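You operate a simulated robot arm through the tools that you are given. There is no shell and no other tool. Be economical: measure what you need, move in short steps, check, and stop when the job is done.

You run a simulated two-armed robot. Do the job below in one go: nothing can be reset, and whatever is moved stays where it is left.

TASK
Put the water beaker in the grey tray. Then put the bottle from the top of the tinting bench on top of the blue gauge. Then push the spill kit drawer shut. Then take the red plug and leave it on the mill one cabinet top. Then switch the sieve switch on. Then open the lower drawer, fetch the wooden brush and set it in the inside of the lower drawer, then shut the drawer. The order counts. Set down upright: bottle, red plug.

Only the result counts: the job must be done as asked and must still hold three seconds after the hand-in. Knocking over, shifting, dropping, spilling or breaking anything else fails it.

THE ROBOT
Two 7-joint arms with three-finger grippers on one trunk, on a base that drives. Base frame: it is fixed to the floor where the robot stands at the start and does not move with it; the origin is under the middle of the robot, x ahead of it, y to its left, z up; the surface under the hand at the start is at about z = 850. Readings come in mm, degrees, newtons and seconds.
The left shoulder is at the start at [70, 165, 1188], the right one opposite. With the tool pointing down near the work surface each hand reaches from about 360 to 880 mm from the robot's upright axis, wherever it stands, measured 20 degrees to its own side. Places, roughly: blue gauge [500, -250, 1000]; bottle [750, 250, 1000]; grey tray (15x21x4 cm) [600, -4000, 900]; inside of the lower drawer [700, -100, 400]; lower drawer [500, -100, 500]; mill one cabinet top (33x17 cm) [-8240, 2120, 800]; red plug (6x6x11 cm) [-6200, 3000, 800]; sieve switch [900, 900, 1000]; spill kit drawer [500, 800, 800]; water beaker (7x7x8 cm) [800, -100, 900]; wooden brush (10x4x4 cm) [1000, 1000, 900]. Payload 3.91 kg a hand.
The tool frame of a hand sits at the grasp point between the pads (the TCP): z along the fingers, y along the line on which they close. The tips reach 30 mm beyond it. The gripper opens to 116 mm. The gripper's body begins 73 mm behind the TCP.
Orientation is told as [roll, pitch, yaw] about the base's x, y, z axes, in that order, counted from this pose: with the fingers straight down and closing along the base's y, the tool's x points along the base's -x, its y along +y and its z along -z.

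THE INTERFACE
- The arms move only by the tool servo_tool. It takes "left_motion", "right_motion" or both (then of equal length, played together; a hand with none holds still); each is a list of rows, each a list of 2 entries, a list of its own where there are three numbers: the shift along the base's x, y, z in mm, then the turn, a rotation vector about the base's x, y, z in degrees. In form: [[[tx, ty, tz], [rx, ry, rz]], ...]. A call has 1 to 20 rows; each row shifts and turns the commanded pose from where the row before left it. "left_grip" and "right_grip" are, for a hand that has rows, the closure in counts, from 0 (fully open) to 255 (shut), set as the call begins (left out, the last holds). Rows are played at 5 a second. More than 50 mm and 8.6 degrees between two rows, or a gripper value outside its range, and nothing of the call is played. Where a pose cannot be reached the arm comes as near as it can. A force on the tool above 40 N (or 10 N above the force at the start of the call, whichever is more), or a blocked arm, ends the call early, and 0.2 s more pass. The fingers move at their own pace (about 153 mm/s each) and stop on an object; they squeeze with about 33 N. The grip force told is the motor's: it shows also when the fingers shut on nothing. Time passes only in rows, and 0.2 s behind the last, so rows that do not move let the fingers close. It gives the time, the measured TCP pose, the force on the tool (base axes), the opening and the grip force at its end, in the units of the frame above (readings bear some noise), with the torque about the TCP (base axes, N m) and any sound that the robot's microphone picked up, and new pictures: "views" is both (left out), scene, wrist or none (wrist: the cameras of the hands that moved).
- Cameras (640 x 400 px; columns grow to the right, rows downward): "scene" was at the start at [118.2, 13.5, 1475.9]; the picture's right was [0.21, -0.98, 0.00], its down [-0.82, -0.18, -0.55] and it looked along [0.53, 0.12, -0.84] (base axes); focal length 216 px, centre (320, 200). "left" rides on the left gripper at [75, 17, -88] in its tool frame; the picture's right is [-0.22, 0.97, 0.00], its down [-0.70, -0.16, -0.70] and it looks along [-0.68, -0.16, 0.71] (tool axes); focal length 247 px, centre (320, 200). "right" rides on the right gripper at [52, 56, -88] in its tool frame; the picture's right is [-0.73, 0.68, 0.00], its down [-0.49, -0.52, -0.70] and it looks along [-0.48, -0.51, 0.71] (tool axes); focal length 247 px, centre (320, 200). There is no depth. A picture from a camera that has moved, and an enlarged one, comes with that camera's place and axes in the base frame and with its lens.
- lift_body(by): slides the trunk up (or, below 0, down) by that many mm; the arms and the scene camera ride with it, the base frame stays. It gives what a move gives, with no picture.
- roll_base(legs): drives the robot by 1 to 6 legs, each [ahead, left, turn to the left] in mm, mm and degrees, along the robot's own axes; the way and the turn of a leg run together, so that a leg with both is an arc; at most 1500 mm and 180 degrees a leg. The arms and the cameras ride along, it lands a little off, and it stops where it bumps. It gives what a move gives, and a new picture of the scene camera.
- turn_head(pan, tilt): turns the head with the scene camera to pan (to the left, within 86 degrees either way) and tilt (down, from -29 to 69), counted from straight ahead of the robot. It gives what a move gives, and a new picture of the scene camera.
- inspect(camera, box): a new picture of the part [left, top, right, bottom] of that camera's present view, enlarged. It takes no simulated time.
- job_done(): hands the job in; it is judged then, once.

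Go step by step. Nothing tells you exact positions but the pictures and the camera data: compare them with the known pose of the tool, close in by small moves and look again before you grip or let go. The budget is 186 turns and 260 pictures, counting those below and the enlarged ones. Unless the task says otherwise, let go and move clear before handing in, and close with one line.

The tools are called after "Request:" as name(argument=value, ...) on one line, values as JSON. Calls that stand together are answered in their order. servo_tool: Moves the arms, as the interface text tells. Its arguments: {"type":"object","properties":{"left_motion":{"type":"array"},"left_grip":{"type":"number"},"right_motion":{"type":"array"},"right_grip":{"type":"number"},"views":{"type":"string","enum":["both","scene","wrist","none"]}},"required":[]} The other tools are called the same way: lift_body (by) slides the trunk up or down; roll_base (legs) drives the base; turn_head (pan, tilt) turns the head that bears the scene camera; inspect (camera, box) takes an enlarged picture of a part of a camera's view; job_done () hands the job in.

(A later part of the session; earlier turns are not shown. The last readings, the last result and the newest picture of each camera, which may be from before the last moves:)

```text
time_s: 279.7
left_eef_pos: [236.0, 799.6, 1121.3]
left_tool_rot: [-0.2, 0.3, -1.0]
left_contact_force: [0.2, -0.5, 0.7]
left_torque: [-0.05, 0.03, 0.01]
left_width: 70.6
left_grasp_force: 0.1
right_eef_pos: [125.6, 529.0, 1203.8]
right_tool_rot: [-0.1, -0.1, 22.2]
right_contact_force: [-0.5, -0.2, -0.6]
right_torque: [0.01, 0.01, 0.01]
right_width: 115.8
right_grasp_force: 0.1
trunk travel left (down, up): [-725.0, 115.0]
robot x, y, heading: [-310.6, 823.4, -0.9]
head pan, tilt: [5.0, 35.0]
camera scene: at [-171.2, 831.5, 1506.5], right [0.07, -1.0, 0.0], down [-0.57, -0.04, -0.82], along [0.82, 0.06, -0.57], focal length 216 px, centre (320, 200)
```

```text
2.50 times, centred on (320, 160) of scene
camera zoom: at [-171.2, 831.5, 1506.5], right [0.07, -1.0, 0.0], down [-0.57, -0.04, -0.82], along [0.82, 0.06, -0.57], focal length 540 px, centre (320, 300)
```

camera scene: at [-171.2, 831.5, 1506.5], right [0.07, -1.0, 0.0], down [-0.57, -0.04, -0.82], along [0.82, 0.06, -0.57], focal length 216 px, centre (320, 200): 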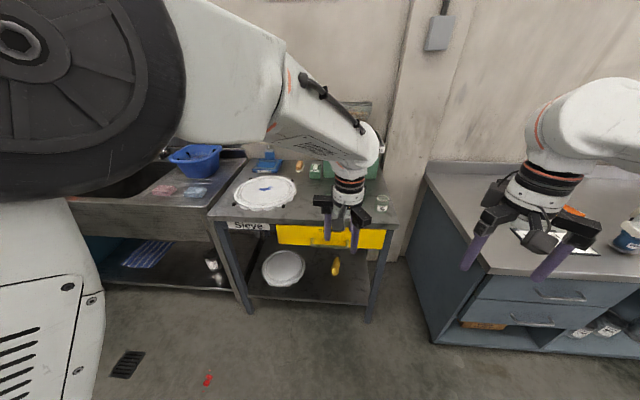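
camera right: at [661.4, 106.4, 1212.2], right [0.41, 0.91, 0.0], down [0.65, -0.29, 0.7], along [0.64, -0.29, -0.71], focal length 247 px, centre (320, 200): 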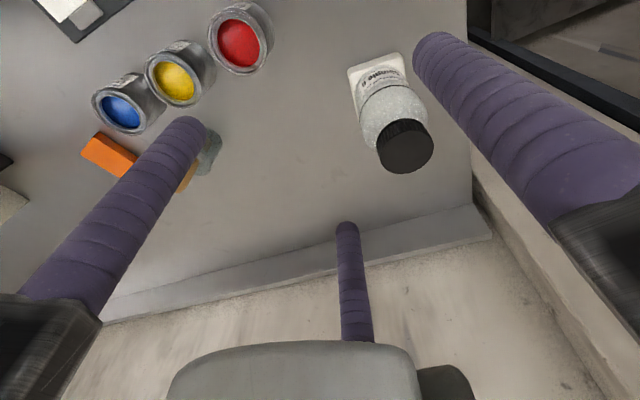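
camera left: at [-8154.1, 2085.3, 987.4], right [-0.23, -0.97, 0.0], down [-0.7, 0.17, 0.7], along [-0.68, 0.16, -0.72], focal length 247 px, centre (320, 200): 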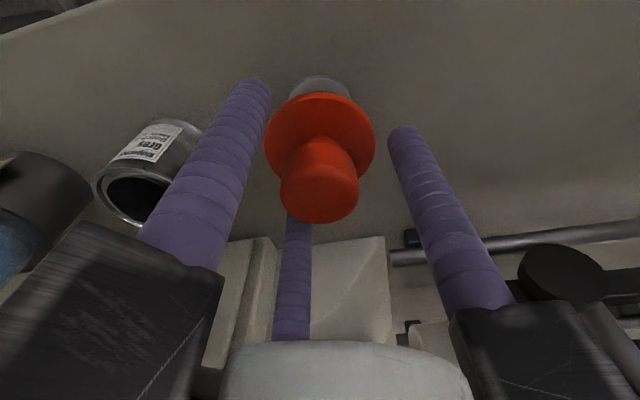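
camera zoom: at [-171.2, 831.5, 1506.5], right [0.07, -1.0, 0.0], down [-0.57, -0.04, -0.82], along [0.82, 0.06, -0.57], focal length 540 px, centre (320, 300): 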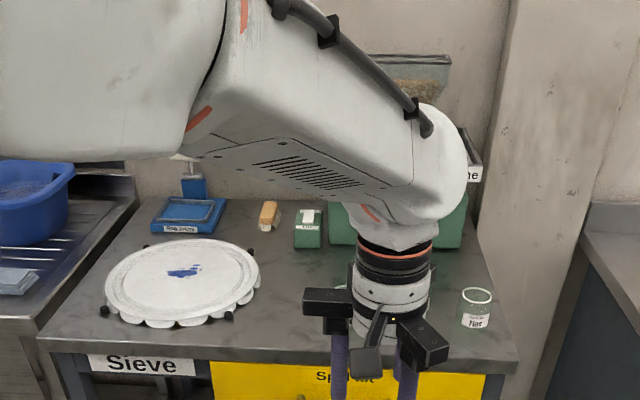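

A small green switch box and the wooden brush are left of the sieve. I zoom in.

Request:
inspect(camera="scene", box=[270, 140, 370, 210])

Request:
inspect(camera="left", box=[0, 0, 640, 400])

```text
5.71 times, centred on (320, 175) of scene
camera zoom: at [-171.2, 831.5, 1506.5], right [0.07, -1.0, 0.0], down [-0.57, -0.04, -0.82], along [0.82, 0.06, -0.57], focal length 1235 px, centre (320, 343)
```

zoom: 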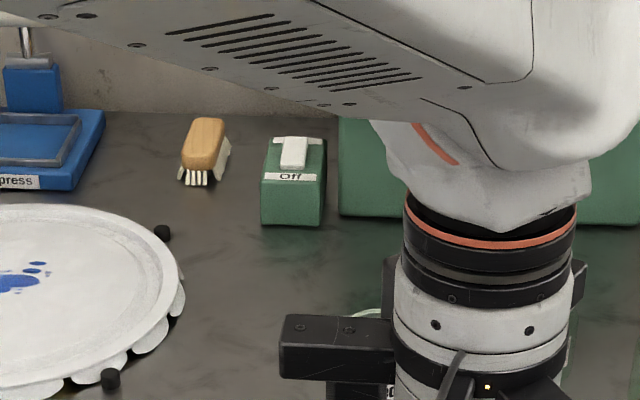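

```text
1.00 times, centred on (320, 200) of left (not enlarged: the box is as wide or as high as the picture)
camera zoom: at [161.1, 817.6, 1210.5], right [0.24, 0.97, 0.0], down [0.7, -0.17, 0.7], along [0.68, -0.17, -0.72], focal length 247 px, centre (320, 200)
```

zoom: 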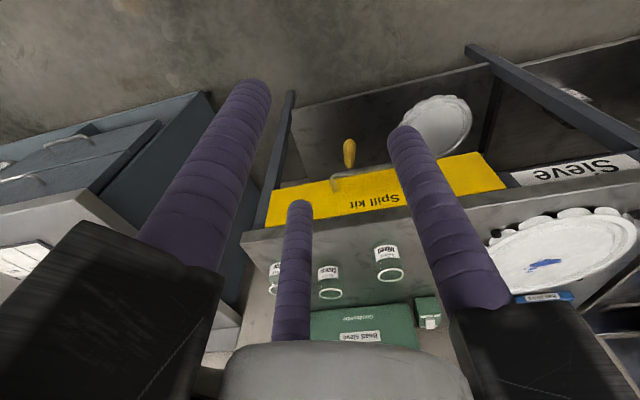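

I drive 400 mm closer to bring the switch into reach.

Request:
roll_base(legs=[[400, 30, 0.9]])

Request:
turn_head(pan=15, tilt=45)

Request:
inspect(camera="left", box=[0, 0, 640, 400])

```text
time_s: 282.2
left_eef_pos: [631.4, 836.5, 1121.4]
left_tool_rot: [-0.1, 0.3, -0.1]
left_contact_force: [0.8, 0.6, 0.5]
left_torque: [-0.01, 0.02, 0.0]
left_width: 70.6
left_grasp_force: 0.1
right_eef_pos: [526.7, 564.3, 1203.6]
right_tool_rot: [-0.1, 0.0, 23.0]
right_contact_force: [-0.2, 0.9, -0.5]
right_torque: [-0.04, 0.01, 0.01]
right_width: 116.2
right_grasp_force: 0.0
trunk travel left (down, up): [-725.0, 115.0]
robot x, y, heading: [87.9, 858.6, 0.1]
head pan, tilt: [5.0, 35.0]
camera scene: at [225.5, 861.3, 1506.6], right [0.09, -1.0, 0.0], down [-0.57, -0.05, -0.82], along [0.82, 0.07, -0.57], focal length 216 px, centre (320, 200)
```

scene: 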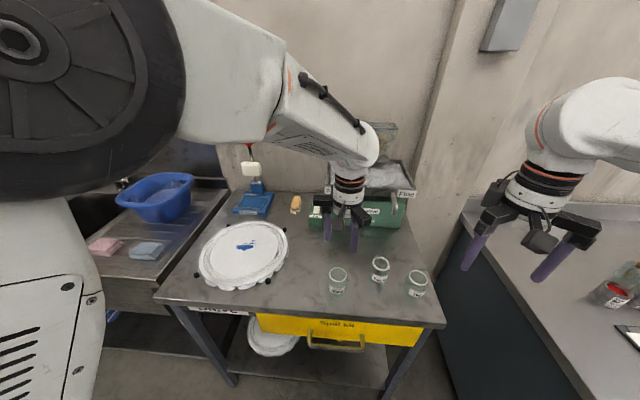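

```text
time_s: 282.9
left_eef_pos: [634.1, 835.8, 1122.3]
left_tool_rot: [0.0, 0.3, -0.1]
left_contact_force: [-0.2, 0.4, -0.8]
left_torque: [-0.02, 0.03, -0.01]
left_width: 70.7
left_grasp_force: 0.2
right_eef_pos: [527.7, 564.9, 1203.4]
right_tool_rot: [-0.1, 0.0, 23.1]
right_contact_force: [-0.2, 0.9, -0.3]
right_torque: [0.01, -0.01, -0.01]
right_width: 116.2
right_grasp_force: 0.0
trunk travel left (down, up): [-725.0, 115.0]
robot x, y, heading: [88.4, 856.4, 0.1]
head pan, tilt: [15.0, 45.0]
camera scene: at [217.7, 874.7, 1491.7], right [0.26, -0.97, 0.0], down [-0.68, -0.18, -0.71], along [0.68, 0.18, -0.71], focal length 216 px, centre (320, 200)
```

scene: 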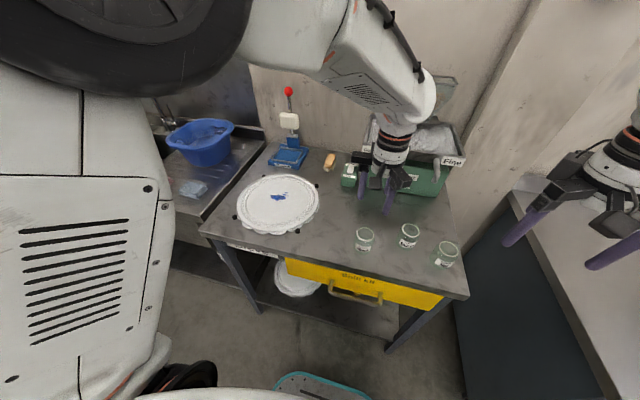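

```text
1.00 times, centred on (320, 200) of left (not enlarged: the box is as wide or as high as the picture)
camera zoom: at [559.3, 852.5, 1210.4], right [0.23, 0.97, 0.0], down [0.7, -0.16, 0.7], along [0.68, -0.16, -0.72], focal length 247 px, centre (320, 200)
```

zoom: 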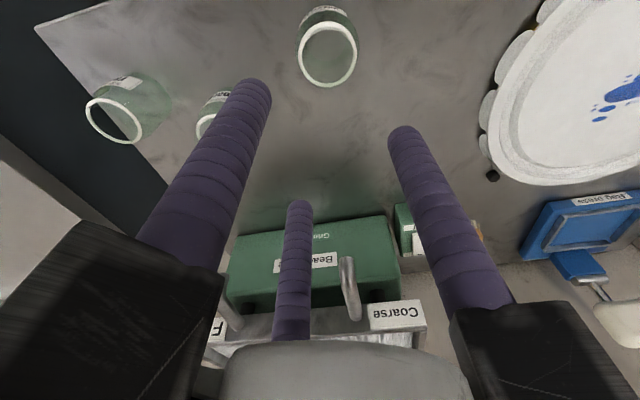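

I move the left hand left, fingers shut, for a clear view of the switch.

Request:
servo_tool(left_motion=[[[10, 35, 0], [0, 0, 0]], [[10, 35, -10], [0, 0, 0]], [[10, 35, -10], [0, 0, 0]], [[10, 30, -10], [0, 0, 0]], [[0, 0, 0], [0, 0, 0]]], left_grip=255, views="wrist")

Request:
inspect(camera="scene", box=[300, 130, 420, 220])

```text
time_s: 284.1
left_eef_pos: [672.7, 970.4, 1092.0]
left_tool_rot: [0.0, 0.3, -0.1]
left_contact_force: [-0.4, 0.4, -0.9]
left_torque: [0.01, 0.01, 0.05]
left_width: 9.2
left_grasp_force: 32.9
right_eef_pos: [528.6, 563.4, 1204.0]
right_tool_rot: [0.0, -0.2, 23.0]
right_contact_force: [-0.3, 0.9, -0.3]
right_torque: [0.0, 0.01, -0.01]
right_width: 116.3
right_grasp_force: 0.0
trunk travel left (down, up): [-725.0, 115.0]
robot x, y, heading: [87.5, 856.3, -0.0]
head pan, tilt: [15.0, 45.0]
camera left: at [598.2, 986.9, 1180.3], right [0.23, 0.97, 0.0], down [0.7, -0.16, 0.7], along [0.68, -0.16, -0.72], focal length 247 px, centre (320, 200)
```

left: 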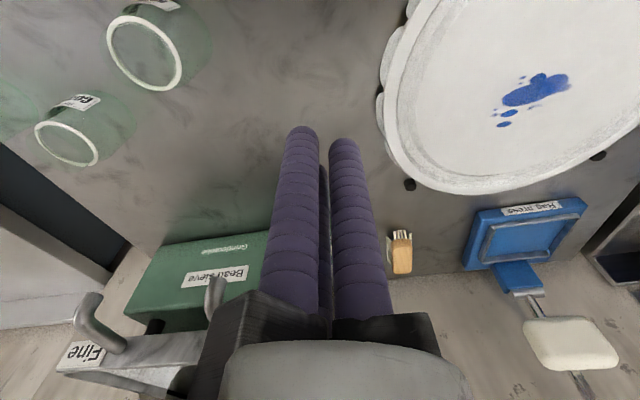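

```text
4.44 times, centred on (360, 175) of scene
camera zoom: at [216.7, 873.7, 1491.7], right [0.26, -0.97, 0.0], down [-0.68, -0.18, -0.71], along [0.68, 0.18, -0.71], focal length 961 px, centre (142, 311)
```

zoom: 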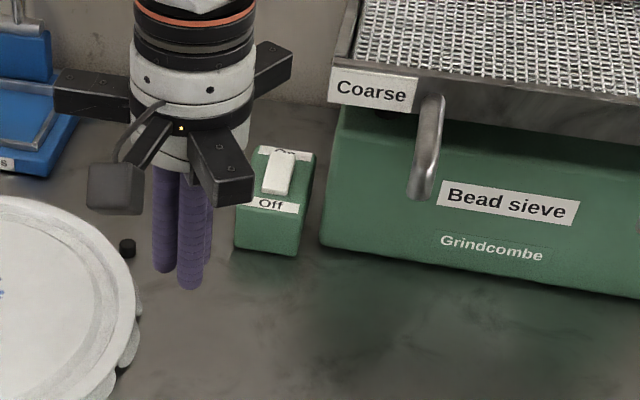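

The box has "On" at the far end and "Off" at the near end, with a white rocker. I zoom closer.

Request:
inspect(camera="scene", box=[372, 160, 402, 180])

Request:
servo_tool(left_motion=[[[0, 40, 0], [0, 0, 0]], [[0, 40, 0], [0, 0, 0]], [[0, 0, 0], [0, 0, 0]]], views="wrist")

Request:
inspect(camera="scene", box=[335, 150, 375, 195])

```text
16.00 times, centred on (387, 170) of scene
camera zoom: at [216.7, 873.7, 1491.7], right [0.26, -0.97, 0.0], down [-0.68, -0.18, -0.71], along [0.68, 0.18, -0.71], focal length 3458 px, centre (-752, 680)
```

zoom: 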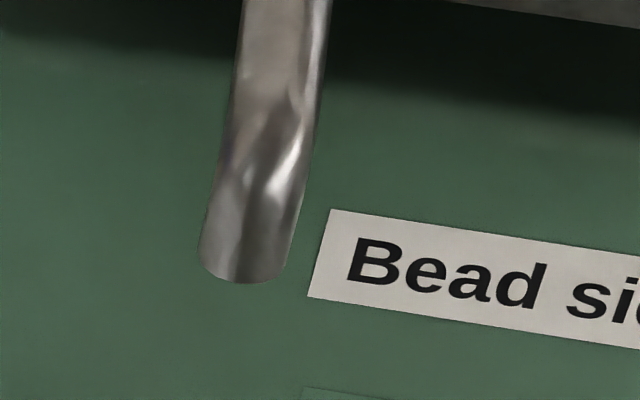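

```text
time_s: 284.9
left_eef_pos: [674.6, 1049.6, 1091.7]
left_tool_rot: [0.0, 0.4, -0.1]
left_contact_force: [-0.3, 0.3, 0.7]
left_torque: [0.04, 0.01, -0.04]
left_width: 9.2
left_grasp_force: 33.0
right_eef_pos: [525.9, 562.5, 1203.7]
right_tool_rot: [0.0, -0.1, 23.1]
right_contact_force: [-0.4, -0.7, 0.0]
right_torque: [0.04, 0.02, 0.02]
right_width: 116.1
right_grasp_force: 0.2
trunk travel left (down, up): [-725.0, 115.0]
robot x, y, heading: [86.7, 855.5, -0.0]
head pan, tilt: [15.0, 45.0]
camera left: at [599.4, 1066.0, 1180.5], right [0.23, 0.97, 0.0], down [0.7, -0.16, 0.7], along [0.68, -0.16, -0.72], focal length 247 px, centre (320, 200)
```

left: 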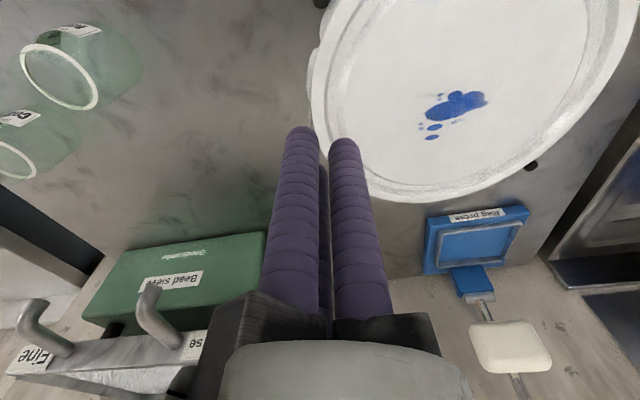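

```text
8.89 times, centred on (355, 172) of scene
camera zoom: at [217.2, 873.2, 1491.7], right [0.26, -0.97, 0.0], down [-0.68, -0.18, -0.71], along [0.68, 0.18, -0.71], focal length 1921 px, centre (9, 444)
```

zoom: 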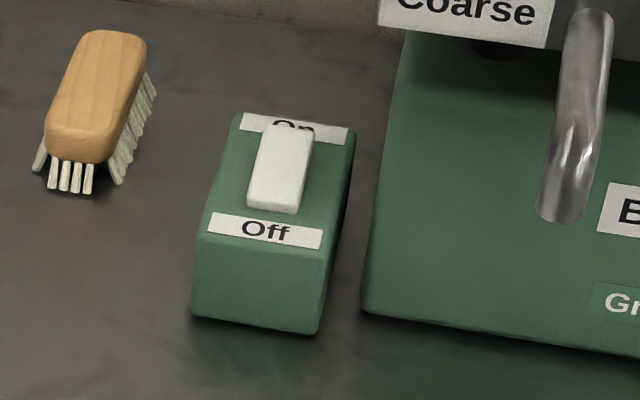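

The rocker runs from about x 892 (Off end, low) to x 921 (On end, raised), y≈935, z≈980. I drive 70 mm closer and move the hand toward it.

Request:
roll_base(legs=[[70, 0, 0]])

Request:
servo_tool(left_motion=[[[25, -25, 0], [0, 0, 0]], [[25, -25, 0], [0, 0, 0]], [[25, -25, 0], [0, 0, 0]], [[25, -20, -5], [0, 0, 0]], [[15, -10, -5], [0, 0, 0]], [[0, 0, 0], [0, 0, 0]]], views="wrist")

Request:
inspect(camera="scene", box=[300, 140, 420, 230])

```text
time_s: 285.9
left_eef_pos: [742.3, 1050.2, 1093.7]
left_tool_rot: [0.0, 0.2, 0.0]
left_contact_force: [0.5, -0.4, 0.7]
left_torque: [0.02, -0.03, 0.0]
left_width: 9.3
left_grasp_force: 32.6
right_eef_pos: [594.9, 564.8, 1205.2]
right_tool_rot: [0.0, -0.2, 23.0]
right_contact_force: [0.1, 0.9, -0.5]
right_torque: [0.0, -0.01, 0.0]
right_width: 116.2
right_grasp_force: 0.0
trunk travel left (down, up): [-725.0, 115.0]
robot x, y, heading: [160.5, 853.7, 0.2]
head pan, tilt: [15.0, 45.0]
camera scene: at [284.1, 874.8, 1492.0], right [0.26, -0.97, 0.0], down [-0.68, -0.18, -0.71], along [0.68, 0.18, -0.71], focal length 216 px, centre (320, 200)
```

scene: 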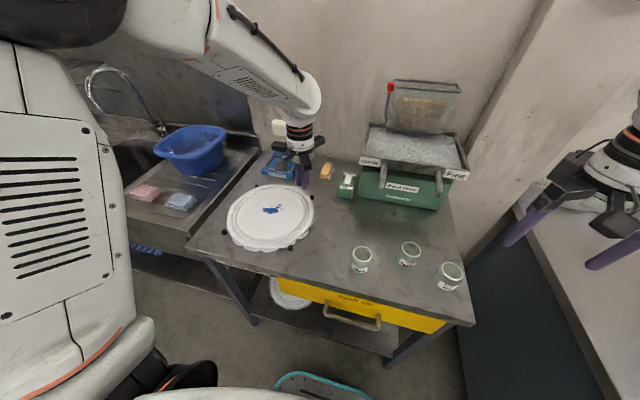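

```text
time_s: 287.3
left_eef_pos: [860.0, 944.1, 1081.8]
left_tool_rot: [-0.1, 0.4, -0.1]
left_contact_force: [0.6, 0.1, 0.3]
left_torque: [0.03, 0.01, 0.0]
left_width: 9.1
left_grasp_force: 33.1
right_eef_pos: [596.8, 565.4, 1203.5]
right_tool_rot: [-0.2, -0.2, 23.2]
right_contact_force: [-0.5, -0.3, 0.3]
right_torque: [0.02, 0.01, -0.04]
right_width: 116.0
right_grasp_force: 0.1
trunk travel left (down, up): [-725.0, 115.0]
robot x, y, heading: [156.0, 855.5, -0.2]
head pan, tilt: [15.0, 45.0]
camera left: at [784.0, 961.3, 1170.2], right [0.23, 0.97, 0.0], down [0.7, -0.16, 0.7], along [0.68, -0.16, -0.72], focal length 247 px, centre (320, 200)
```

left: 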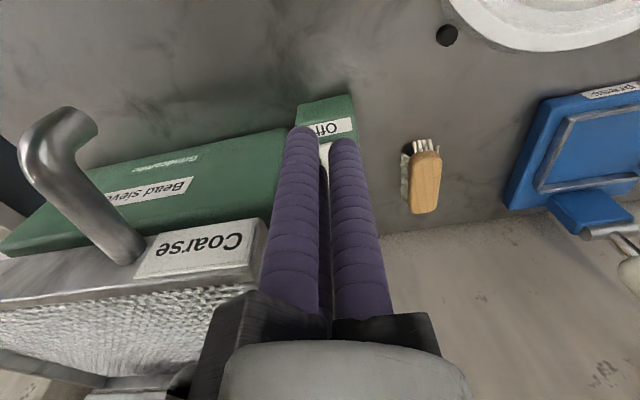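

```text
4.44 times, centred on (360, 185) of scene
camera zoom: at [286.0, 875.0, 1491.7], right [0.26, -0.97, 0.0], down [-0.68, -0.18, -0.71], along [0.68, 0.18, -0.71], focal length 961 px, centre (142, 267)
```

zoom: 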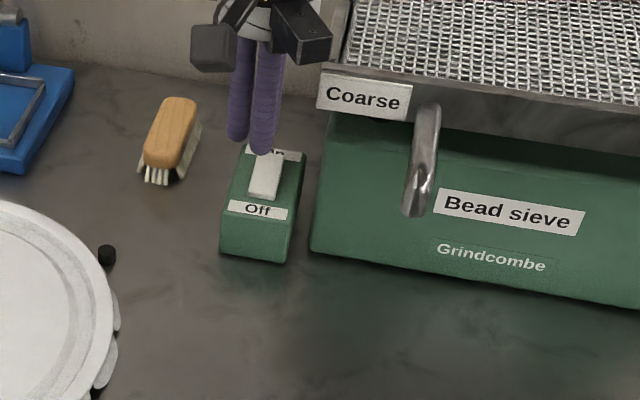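

The sieve tray edge (y≈903, z≈1075) would be close to the knuckles, so I tilt the hand: body leaning left and toward me, then hover above the On end.

Request:
servo_tool(left_motion=[[[0, 7, 0], [-7.5, 0, 0]], [[0, 0, 0], [-7.5, 0, 0]], [[0, 0, 0], [-7.5, 0, 0]], [[0, 0, 0], [-7.5, 0, 0]], [[10, 0, 0], [0, -6.7, 0]], [[10, 0, -5], [0, -6.7, 0]], [[10, 0, -10], [0, -6.6, 0]], [[12, 0, -15], [0, 0, 0]], [[0, 0, 0], [0, 0, 0]]], views="wrist")

Request:
inspect(camera="scene", box=[310, 140, 400, 220])

```text
time_s: 289.3
left_eef_pos: [899.2, 953.0, 1051.0]
left_tool_rot: [-30.1, -19.8, -0.3]
left_contact_force: [0.5, -0.1, 0.6]
left_torque: [0.01, -0.01, -0.04]
left_width: 9.2
left_grasp_force: 33.4
right_eef_pos: [596.8, 564.9, 1205.3]
right_tool_rot: [-0.1, -0.2, 23.1]
right_contact_force: [0.1, 0.0, 0.0]
right_torque: [-0.04, 0.0, -0.01]
right_width: 116.1
right_grasp_force: 0.1
trunk travel left (down, up): [-725.0, 115.0]
robot x, y, heading: [156.0, 856.8, 0.0]
head pan, tilt: [15.0, 45.0]
camera left: at [806.1, 1011.5, 1090.0], right [0.38, 0.84, -0.38], down [0.42, 0.21, 0.88], along [0.82, -0.5, -0.28], focal length 247 px, centre (320, 200)
```

left: 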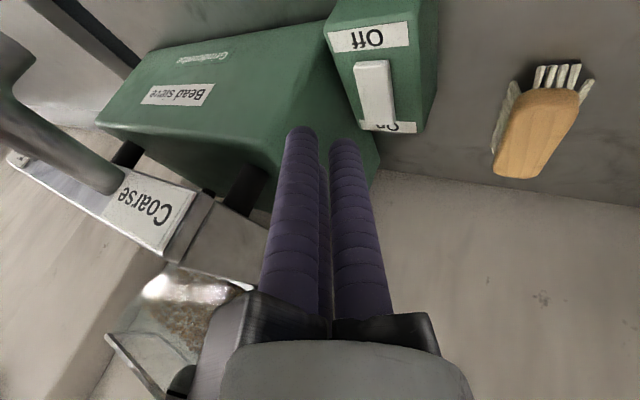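

```text
5.00 times, centred on (355, 180) of scene
camera zoom: at [286.0, 875.0, 1491.8], right [0.26, -0.97, 0.0], down [-0.68, -0.18, -0.71], along [0.68, 0.18, -0.71], focal length 1081 px, centre (145, 300)
```

zoom: 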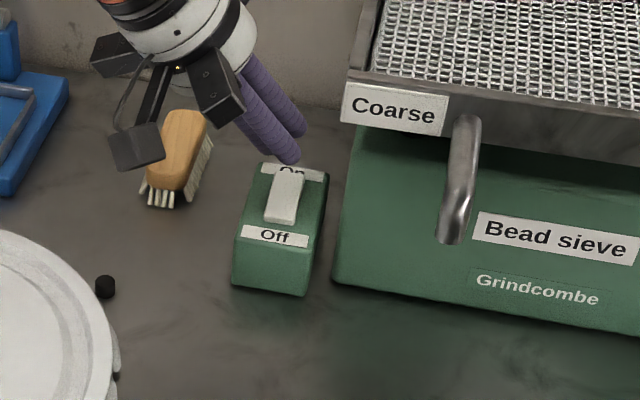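

Better triangulation: Off end [923,935,944], On end raised at [963,935,957]. I move the tips above the On end.

Request:
servo_tool(left_motion=[[[20, 0, -5], [0, 0, 0]], [[20, -1, -10], [0, 0, 0]], [[13, -1, -15], [0, 0, 0]], [[0, 0, -10], [0, 0, 0]], [[0, 0, 0], [0, 0, 0]]], views="wrist")

Request:
inspect(camera="scene", box=[310, 140, 400, 220])

```text
time_s: 290.5
left_eef_pos: [953.4, 950.4, 1011.7]
left_tool_rot: [-29.9, -19.9, -0.2]
left_contact_force: [-0.2, -0.1, 0.0]
left_torque: [0.02, -0.01, -0.01]
left_width: 9.3
left_grasp_force: 33.0
right_eef_pos: [595.7, 564.7, 1205.1]
right_tool_rot: [-0.1, -0.2, 23.1]
right_contact_force: [0.3, -0.5, 0.8]
right_torque: [-0.01, 0.02, 0.03]
right_width: 116.0
right_grasp_force: 0.0
trunk travel left (down, up): [-725.0, 115.0]
robot x, y, heading: [159.0, 858.2, 0.3]
head pan, tilt: [15.0, 45.0]
camera left: at [859.7, 1008.9, 1049.8], right [0.38, 0.84, -0.38], down [0.42, 0.21, 0.88], along [0.82, -0.5, -0.28], focal length 247 px, centre (320, 200)
```

left: 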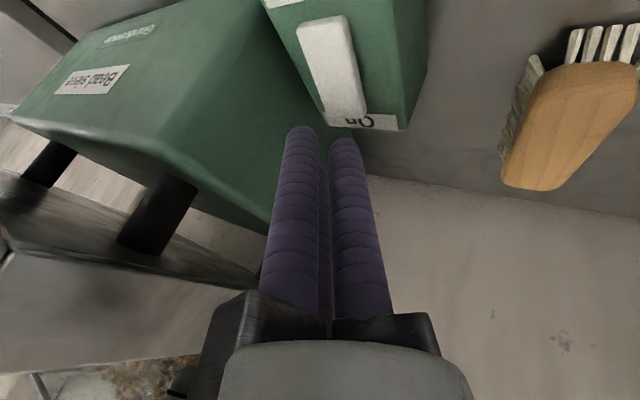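

```text
5.00 times, centred on (355, 180) of scene
camera zoom: at [286.3, 874.8, 1491.7], right [0.26, -0.97, 0.0], down [-0.68, -0.18, -0.71], along [0.68, 0.18, -0.71], focal length 1081 px, centre (145, 300)
```

zoom: 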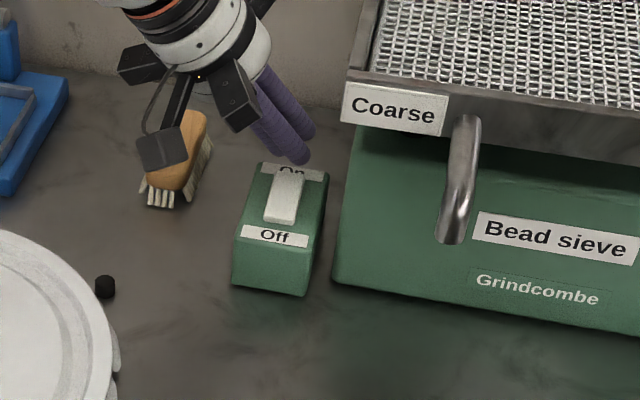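

On end is near [978,935,946]. I shift 15 mm forward and press down in small steps.

Request:
servo_tool(left_motion=[[[15, 0, 0], [0, 0, 0]], [[0, 0, -10], [0, 0, 0]], [[0, 0, -8], [0, 0, 0]], [[0, 0, -6], [0, 0, 0]], [[0, 0, 0], [0, 0, 0]]], views="wrist")

Request:
inspect(camera="scene", box=[320, 150, 380, 200])

```text
time_s: 291.7
left_eef_pos: [968.5, 949.9, 986.9]
left_tool_rot: [-30.0, -19.8, -0.3]
left_contact_force: [-0.6, -0.4, 0.1]
left_torque: [0.0, -0.01, 0.04]
left_width: 9.1
left_grasp_force: 32.8
right_eef_pos: [596.6, 564.7, 1203.6]
right_tool_rot: [-0.1, -0.1, 23.1]
right_contact_force: [-0.5, 0.8, -0.1]
right_torque: [0.01, 0.03, -0.01]
right_width: 116.0
right_grasp_force: 0.0
trunk travel left (down, up): [-725.0, 115.0]
robot x, y, heading: [159.0, 856.1, 0.0]
head pan, tilt: [15.0, 45.0]
camera left: at [874.9, 1008.8, 1026.1], right [0.38, 0.84, -0.38], down [0.42, 0.21, 0.88], along [0.82, -0.5, -0.28], focal length 247 px, centre (320, 200)
```

left: 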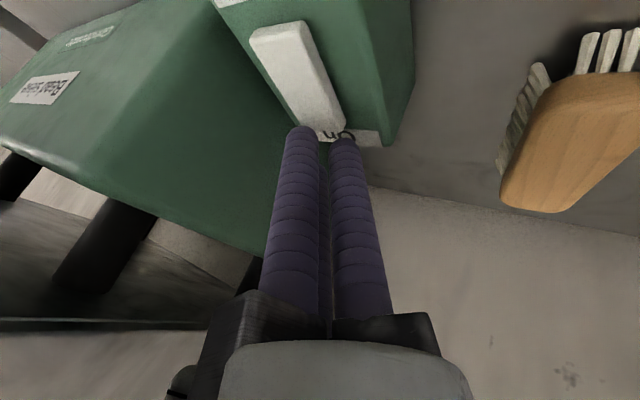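

```text
8.00 times, centred on (350, 175) of scene
camera zoom: at [286.3, 874.8, 1491.7], right [0.26, -0.97, 0.0], down [-0.68, -0.18, -0.71], along [0.68, 0.18, -0.71], focal length 1729 px, centre (80, 400)
```

zoom: 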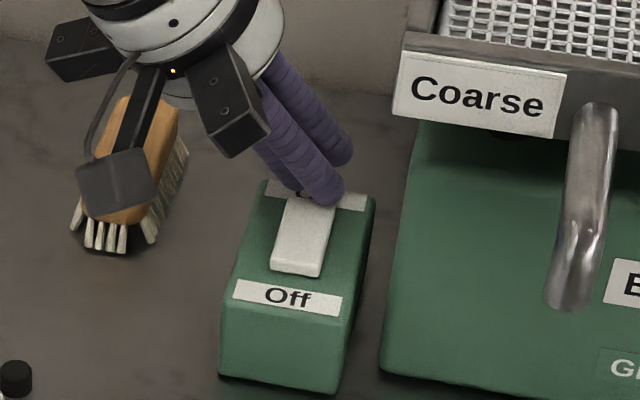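

Nearly there; I shift 5 mm left and press on down.

Request:
servo_tool(left_motion=[[[0, 5, -4], [0, 0, 0]], [[0, 0, -5], [0, 0, 0]], [[0, 0, -5], [0, 0, 0]], [[0, 0, -4], [0, 0, 0]], [[0, 0, 0], [0, 0, 0]]], views="wrist")

Request:
inspect(camera="scene", box=[320, 150, 380, 200])

```text
time_s: 292.7
left_eef_pos: [973.1, 955.3, 982.5]
left_tool_rot: [-30.5, -21.0, 0.3]
left_contact_force: [-2.7, -0.2, 15.3]
left_torque: [-0.28, 0.08, 0.0]
left_width: 8.9
left_grasp_force: 33.2
right_eef_pos: [595.8, 564.3, 1204.5]
right_tool_rot: [-0.1, -0.2, 23.2]
right_contact_force: [-0.5, -0.1, 0.0]
right_torque: [0.0, 0.05, 0.01]
right_width: 116.0
right_grasp_force: 0.0
trunk travel left (down, up): [-725.0, 115.0]
robot x, y, heading: [159.5, 853.9, -0.0]
head pan, tilt: [15.0, 45.0]
stopped in row 5 (left hand): the force on the tool passed its limit at 43 N (the readings are from after the stop); the commanded pose is now the measured one
camera left: at [878.3, 1013.0, 1019.1], right [0.38, 0.84, -0.38], down [0.41, 0.22, 0.89], along [0.83, -0.49, -0.26], focal length 247 px, centre (320, 200)
```

left: 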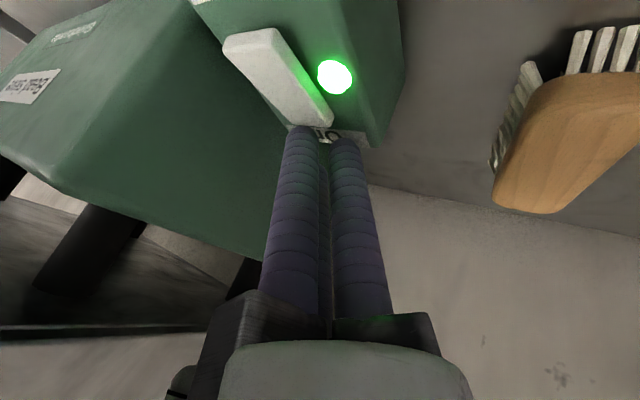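

```text
8.00 times, centred on (350, 175) of scene
camera zoom: at [285.0, 875.1, 1491.6], right [0.26, -0.97, 0.0], down [-0.68, -0.18, -0.71], along [0.68, 0.18, -0.71], focal length 1729 px, centre (80, 400)
```

zoom: 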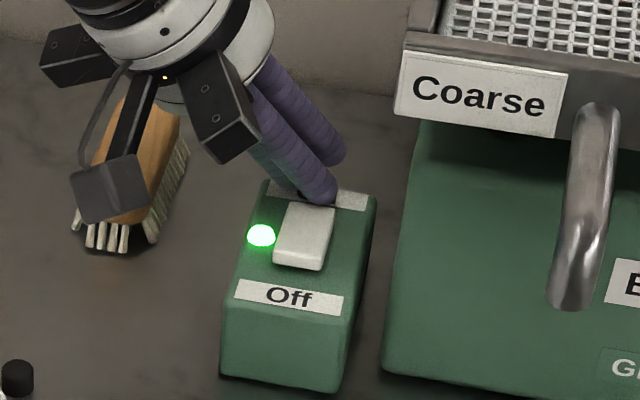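

The green lamp is lit: switched on. I lift the hand off and check it stays on.

Request:
servo_tool(left_motion=[[[0, 0, 10], [0, 0, 0]], [[0, 0, 20], [0, 0, 0]], [[-10, 5, 30], [0, 0, 0]], [[-25, 10, 30], [0, 0, 0]], [[-35, 15, 20], [0, 6.7, 0]], [[-35, 10, 10], [0, 6.7, 0]], [[-30, 0, 5], [0, 6.6, 0]], [[-20, 0, 0], [7.5, 0, 0]], [[0, 0, 0], [7.5, 0, 0]], [[0, 0, 0], [7.5, 0, 0]], [[0, 0, 0], [7.5, 0, 0]], [[0, 0, 0], [0, 0, 0]]], left_grip=120, views="wrist")

Request:
inspect(camera="scene", box=[300, 130, 400, 220])

```text
time_s: 295.3
left_eef_pos: [817.1, 995.1, 1104.2]
left_tool_rot: [-0.1, -0.6, -0.2]
left_contact_force: [0.0, 0.3, 0.4]
left_torque: [0.02, 0.02, -0.02]
left_width: 61.5
left_grasp_force: 0.2
right_eef_pos: [597.6, 564.9, 1204.7]
right_tool_rot: [-0.2, -0.1, 23.1]
right_contact_force: [0.5, 0.5, -0.2]
right_torque: [-0.02, 0.03, 0.01]
right_width: 116.1
right_grasp_force: 0.2
trunk travel left (down, up): [-725.0, 115.0]
robot x, y, heading: [156.5, 850.3, 0.4]
head pan, tilt: [15.0, 45.0]
camera left: at [742.2, 1013.2, 1191.1], right [0.23, 0.97, 0.0], down [0.69, -0.16, 0.71], along [0.69, -0.16, -0.71], focal length 247 px, centre (320, 200)
```

left: 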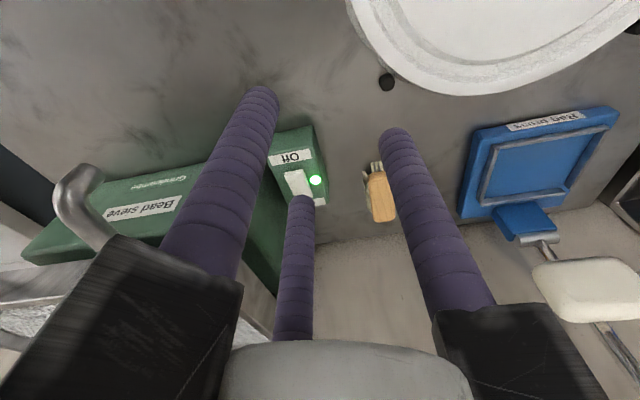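

```text
4.44 times, centred on (350, 175) of scene
camera zoom: at [286.9, 876.1, 1491.6], right [0.26, -0.97, 0.0], down [-0.68, -0.18, -0.71], along [0.68, 0.18, -0.71], focal length 961 px, centre (187, 311)
```

zoom: 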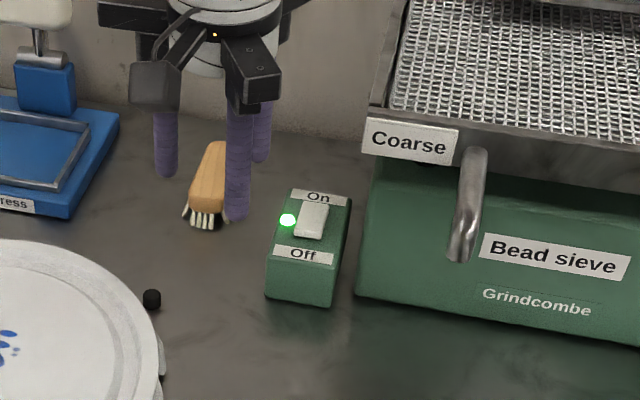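

Switch shows On. Now the lower drawer comes first: I back off and drive to the drawers of the tinting bench.

Request:
roll_base(legs=[[-650, 0, 0], [0, -850, -0.4]])

Request:
turn_head(pan=0, tilt=45)

Request:
inspect(camera="scene", box=[240, 150, 440, 290])

```text
time_s: 303.1
left_eef_pos: [164.8, 139.4, 1103.7]
left_tool_rot: [-0.3, -0.6, -0.7]
left_contact_force: [-0.3, -0.4, 0.3]
left_torque: [0.0, 0.0, -0.02]
left_width: 61.6
left_grasp_force: 0.0
right_eef_pos: [-58.9, -289.8, 1203.6]
right_tool_rot: [-0.1, -0.2, 22.5]
right_contact_force: [0.8, 0.3, 0.2]
right_torque: [0.01, 0.06, 0.01]
right_width: 115.8
right_grasp_force: 0.1
trunk travel left (down, up): [-725.0, 115.0]
robot x, y, heading: [-495.3, 4.8, -0.4]
head pan, tilt: [15.0, 45.0]
camera scene: at [-366.6, 23.3, 1491.7], right [0.25, -0.97, 0.0], down [-0.68, -0.18, -0.71], along [0.68, 0.18, -0.71], focal length 216 px, centre (320, 200)
```

scene: 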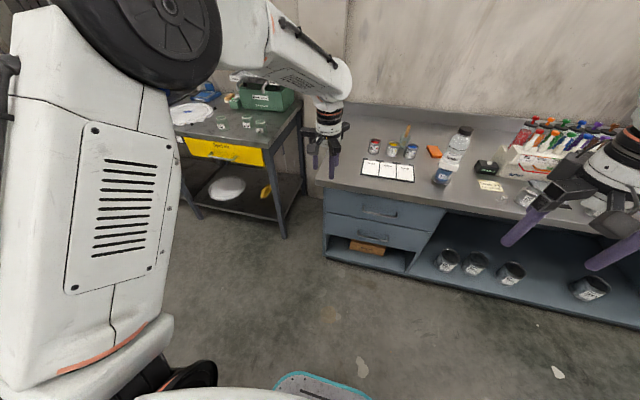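

```text
time_s: 303.8
left_eef_pos: [165.3, 137.2, 1103.5]
left_tool_rot: [-0.3, -0.5, -0.7]
left_contact_force: [-0.2, -0.1, 0.6]
left_torque: [0.01, -0.01, -0.02]
left_width: 61.4
left_grasp_force: 0.0
right_eef_pos: [-59.5, -291.2, 1204.4]
right_tool_rot: [-0.2, -0.2, 22.5]
right_contact_force: [-0.5, 1.0, 0.1]
right_torque: [-0.02, 0.02, -0.02]
right_width: 116.1
right_grasp_force: 0.3
trunk travel left (down, up): [-725.0, 115.0]
robot x, y, heading: [-491.5, 3.2, -0.2]
head pan, tilt: [0.0, 45.0]
camera scene: at [-364.0, 1.8, 1491.7], right [-0.01, -1.0, 0.0], down [-0.71, 0.0, -0.71], along [0.71, 0.0, -0.71], focal length 216 px, centre (320, 200)
```

scene: 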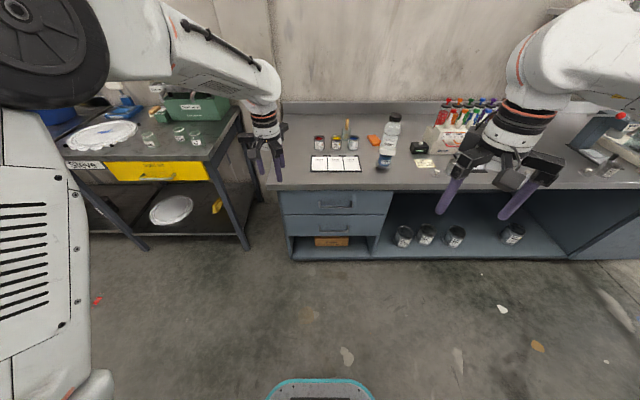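

```text
2.86 times, centred on (340, 220) of scene
camera zoom: at [-364.0, 1.8, 1491.7], right [-0.01, -1.0, 0.0], down [-0.71, 0.0, -0.71], along [0.71, 0.0, -0.71], focal length 618 px, centre (263, 143)
```

zoom: 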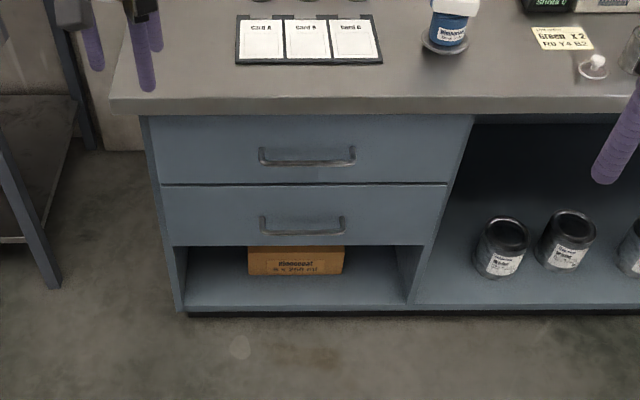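

The lower drawer has a bar handle at about [365,-74,530]. I strafe right so the left arm faces it, and lower the trunk 450 mm.

Request:
roll_base(legs=[[0, -230, 0.3]])

Request:
lift_body(by=-450)

Request:
turn_head(pan=8, tilt=30)

Request:
inspect(camera="scene", box=[220, 130, 420, 270])

```text
time_s: 305.6
left_eef_pos: [163.9, -88.3, 1103.9]
left_tool_rot: [-0.3, -0.6, -0.3]
left_contact_force: [-0.6, -0.3, 0.1]
left_torque: [0.0, -0.03, -0.02]
left_width: 61.5
left_grasp_force: 0.0
right_eef_pos: [-58.5, -517.5, 1203.6]
right_tool_rot: [-0.1, -0.1, 23.0]
right_contact_force: [0.4, -1.1, 0.0]
right_torque: [-0.02, 0.01, 0.01]
right_width: 115.9
right_grasp_force: 0.1
trunk travel left (down, up): [-725.0, 115.0]
robot x, y, heading: [-495.3, -226.5, -0.1]
head pan, tilt: [0.0, 45.0]
camera scene: at [-365.0, -226.9, 1491.7], right [0.0, -1.0, 0.0], down [-0.71, 0.0, -0.71], along [0.71, 0.0, -0.71], focal length 216 px, centre (320, 200)
```

scene: 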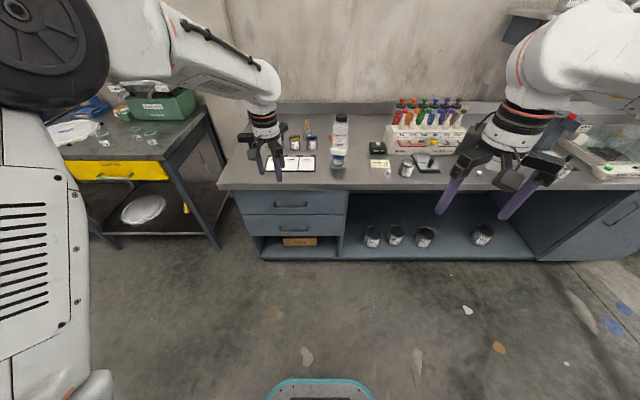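

```text
refused: -450 is not a number from -400 to 400
```

```text
time_s: 306.3
left_eef_pos: [163.9, -88.0, 1103.5]
left_tool_rot: [-0.2, -0.6, -0.3]
left_contact_force: [0.7, 0.5, 0.3]
left_torque: [0.03, -0.01, -0.02]
left_width: 61.8
left_grasp_force: 0.0
right_eef_pos: [-58.5, -518.0, 1204.3]
right_tool_rot: [-0.1, -0.1, 23.1]
right_contact_force: [-0.5, -0.8, -1.0]
right_torque: [0.02, 0.02, -0.01]
right_width: 116.2
right_grasp_force: 0.2
trunk travel left (down, up): [-725.0, 115.0]
robot x, y, heading: [-496.7, -223.9, -0.2]
head pan, tilt: [8.0, 30.0]
camera scene: at [-356.7, -216.0, 1514.2], right [0.14, -0.99, 0.0], down [-0.5, -0.07, -0.87], along [0.86, 0.12, -0.5], focal length 216 px, centre (320, 200)
```

scene: 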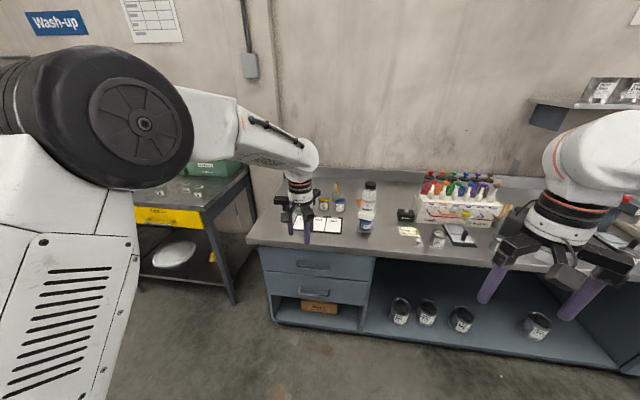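

```text
2.86 times, centred on (320, 200) of scene
camera zoom: at [-356.7, -216.0, 1514.2], right [0.14, -0.99, 0.0], down [-0.5, -0.07, -0.87], along [0.86, 0.12, -0.5], focal length 618 px, centre (320, 200)
```

zoom: 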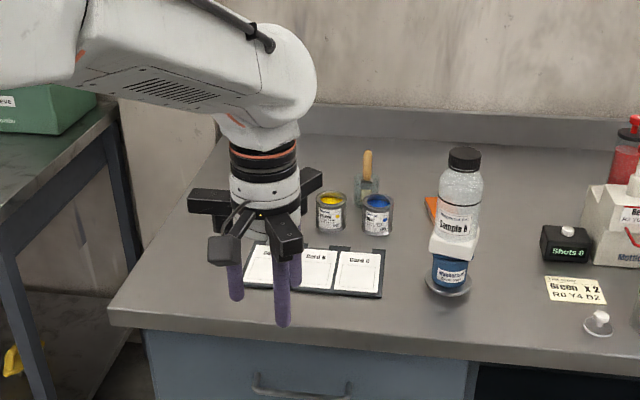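

I lower the trunk 400 mm (the per-call limit), then turn the left hand to point forward with the thumb up.

Request:
lift_body(by=-400)

Request:
servo_tool(left_motion=[[[0, 0, 0], [0, -8.2, 0]], [[-5, 0, 0], [0, -8.2, 0]], [[-5, 0, 0], [0, -8.2, 0]], [[-5, 0, 0], [0, -8.2, 0]], [[-5, 0, -5], [0, -8.2, 0]], [[0, 0, -5], [0, -8.2, 0]], [[0, 0, -10], [0, -8.2, 0]], [[0, 0, -10], [0, -8.2, 0]], [[0, 0, -10], [0, -8.2, 0]], [[0, 0, -10], [0, -8.2, 0]], [[0, 0, -10], [0, -8, 0]], [[0, 0, 0], [0, 0, 0]]], left_grip=120, views="both")

```text
time_s: 310.2
left_eef_pos: [164.4, -87.5, 703.7]
left_tool_rot: [-0.3, -0.6, -0.4]
left_contact_force: [0.8, 1.5, -0.5]
left_torque: [0.0, 0.02, 0.02]
left_width: 61.3
left_grasp_force: 0.0
right_eef_pos: [-57.5, -518.7, 804.7]
right_tool_rot: [0.0, -0.3, 23.0]
right_contact_force: [-0.6, 0.2, -0.3]
right_torque: [0.03, 0.01, 0.0]
right_width: 116.0
right_grasp_force: 0.1
trunk travel left (down, up): [-325.0, 515.0]
robot x, y, heading: [-496.1, -225.9, 0.1]
head pan, tilt: [8.0, 30.0]
```

```text
time_s: 312.8
left_eef_pos: [147.2, -65.7, 649.1]
left_tool_rot: [-97.5, -86.7, 100.2]
left_contact_force: [0.0, 0.0, -0.3]
left_torque: [0.06, 0.01, -0.02]
left_width: 61.5
left_grasp_force: 0.0
right_eef_pos: [-59.2, -518.7, 804.0]
right_tool_rot: [-0.1, -0.2, 23.0]
right_contact_force: [0.4, 0.3, -0.2]
right_torque: [-0.03, 0.01, 0.02]
right_width: 116.1
right_grasp_force: 0.0
trunk travel left (down, up): [-325.0, 515.0]
robot x, y, heading: [-495.1, -225.9, 0.3]
head pan, tilt: [8.0, 30.0]
camera scene: at [-357.0, -215.0, 1114.4], right [0.14, -0.99, 0.0], down [-0.5, -0.07, -0.87], along [0.86, 0.12, -0.5], focal length 216 px, centre (320, 200)
camera left: at [59.5, -58.5, 572.6], right [-0.05, 0.98, 0.17], down [-0.7, -0.15, 0.7], along [0.71, -0.08, 0.7], focal length 247 px, centre (320, 200)
```

scene: 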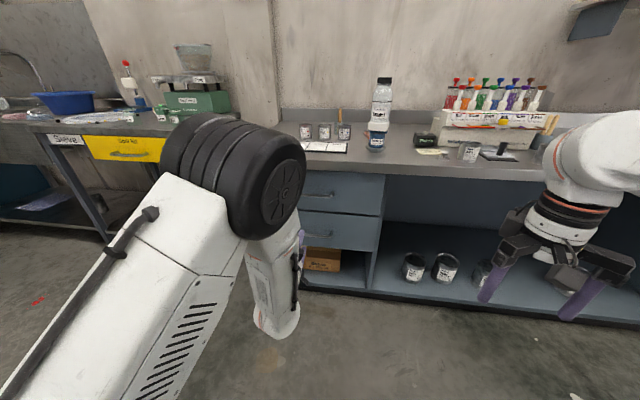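
left: 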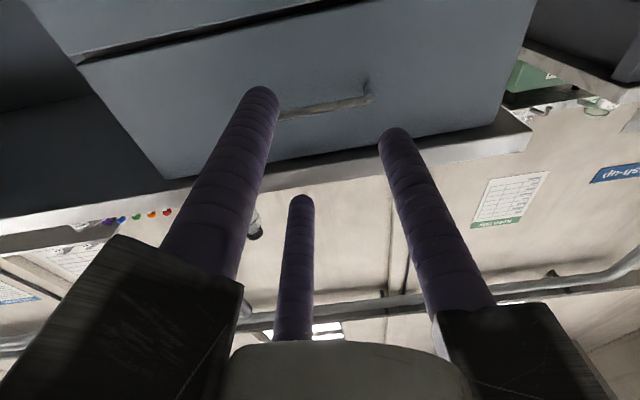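

Now I roll the hand 90° about its pointing axis so the thumb is up and two fingers are below.

Request:
servo_tool(left_motion=[[[0, 0, -5], [8.2, 0, 0]], [[0, 0, -5], [8.2, 0, 0]], [[0, 0, -5], [8.2, 0, 0]], [[0, 0, -5], [8.2, 0, 0]], [[0, 0, -5], [8.2, 0, 0]], [[0, 0, -5], [8.2, 0, 0]], [[0, 0, -10], [8.2, 0, 0]], [[0, 0, -10], [8.2, 0, 0]], [[0, 0, -10], [8.2, 0, 0]], [[0, 0, -10], [8.2, 0, 0]], [[0, 0, -10], [8, 0, 0]], [[0, 0, 0], [0, 0, 0]], [[0, 0, 0], [0, 0, 0]]], views="both")

```text
time_s: 315.6
left_eef_pos: [143.8, -80.1, 563.8]
left_tool_rot: [89.6, -0.4, -89.6]
left_contact_force: [0.8, 0.1, 0.1]
left_torque: [0.01, 0.02, 0.01]
left_width: 61.5
left_grasp_force: 0.0
right_eef_pos: [-59.6, -517.4, 803.1]
right_tool_rot: [-0.1, -0.1, 23.0]
right_contact_force: [1.1, 0.0, -0.3]
right_torque: [0.02, -0.05, -0.02]
right_width: 116.3
right_grasp_force: 0.0
trunk travel left (down, up): [-325.0, 515.0]
robot x, y, heading: [-498.4, -226.7, -0.0]
head pan, tilt: [8.0, 30.0]
camera scene: at [-356.8, -215.2, 1114.3], right [0.14, -0.99, 0.0], down [-0.5, -0.07, -0.87], along [0.86, 0.12, -0.5], focal length 216 px, centre (320, 200)
camera left: at [55.6, -7.2, 581.3], right [0.01, -0.22, 0.98], down [-0.7, -0.7, -0.15], along [0.72, -0.68, -0.16], focal length 247 px, centre (320, 200)
```

scene: 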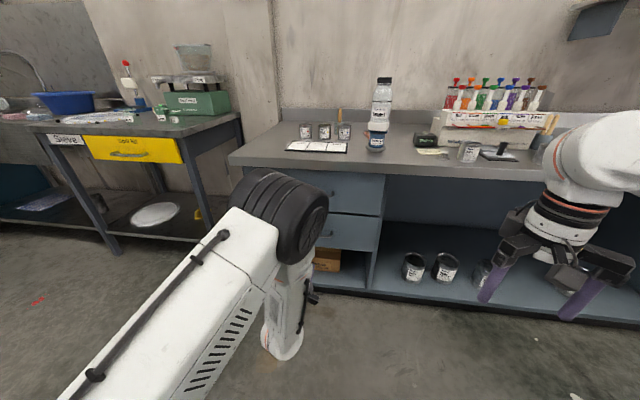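
left: 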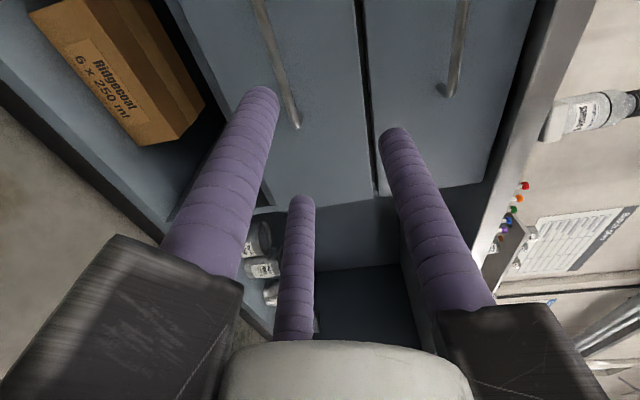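

Handle bar at about z 512, x≈366. I lower the hand to z≈506 and drive 150 mm forward.

Request:
servo_tool(left_motion=[[[0, 2, -20], [0, 0, 0]], [[0, 2, -20], [0, 0, 0]], [[0, 2, -17], [0, 0, 0]], [[0, 0, 0], [0, 0, 0]]], views="none")

Request:
roll_base(legs=[[150, 0, 0]])

Request:
inspect(camera="left", box=[0, 0, 640, 400])

```text
time_s: 316.6
left_eef_pos: [142.2, -80.8, 506.1]
left_tool_rot: [89.8, 0.4, -90.5]
left_contact_force: [0.8, 0.6, 0.2]
left_torque: [0.0, -0.02, -0.02]
left_width: 61.2
left_grasp_force: 0.1
right_eef_pos: [-59.0, -518.3, 803.2]
right_tool_rot: [-0.2, -0.1, 23.1]
right_contact_force: [0.1, -0.1, -0.1]
right_torque: [0.02, 0.02, 0.0]
right_width: 116.1
right_grasp_force: 0.0
trunk travel left (down, up): [-325.0, 515.0]
robot x, y, heading: [-492.7, -225.3, 0.1]
head pan, tilt: [8.0, 30.0]
```

```text
time_s: 317.9
left_eef_pos: [295.6, -80.9, 505.7]
left_tool_rot: [89.6, 0.3, -90.5]
left_contact_force: [0.1, -0.2, -1.7]
left_torque: [0.0, 0.01, -0.02]
left_width: 61.5
left_grasp_force: 0.0
right_eef_pos: [94.4, -517.6, 803.7]
right_tool_rot: [-0.1, -0.1, 23.0]
right_contact_force: [-0.6, 0.6, 0.6]
right_torque: [0.01, 0.04, 0.0]
right_width: 116.1
right_grasp_force: 0.1
trunk travel left (down, up): [-325.0, 515.0]
robot x, y, heading: [-343.3, -227.8, 0.1]
head pan, tilt: [8.0, 30.0]
camera scene: at [-204.8, -215.1, 1114.1], right [0.14, -0.99, 0.0], down [-0.5, -0.07, -0.87], along [0.86, 0.12, -0.5], focal length 216 px, centre (320, 200)
```

scene: 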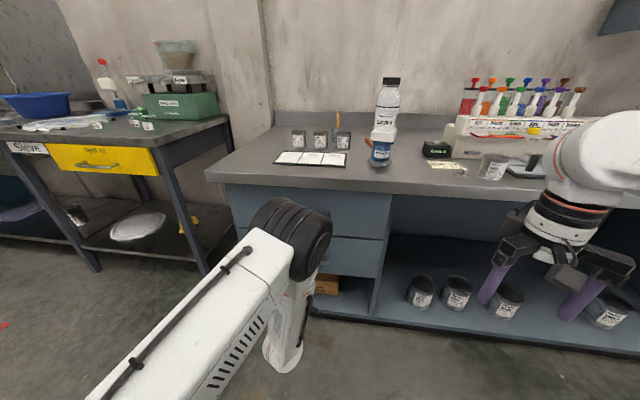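

```text
1.00 times, centred on (320, 200) of left (not enlarged: the box is as wide or as high as the picture)
camera zoom: at [207.0, -6.0, 524.1], right [0.0, -0.23, 0.97], down [-0.71, -0.69, -0.16], along [0.71, -0.69, -0.16], focal length 247 px, centre (320, 200)
```

zoom: 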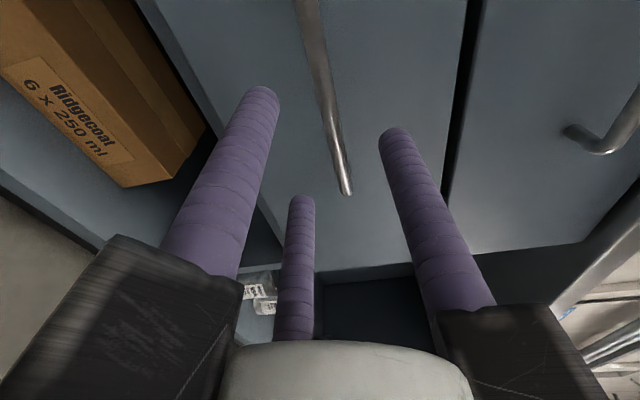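

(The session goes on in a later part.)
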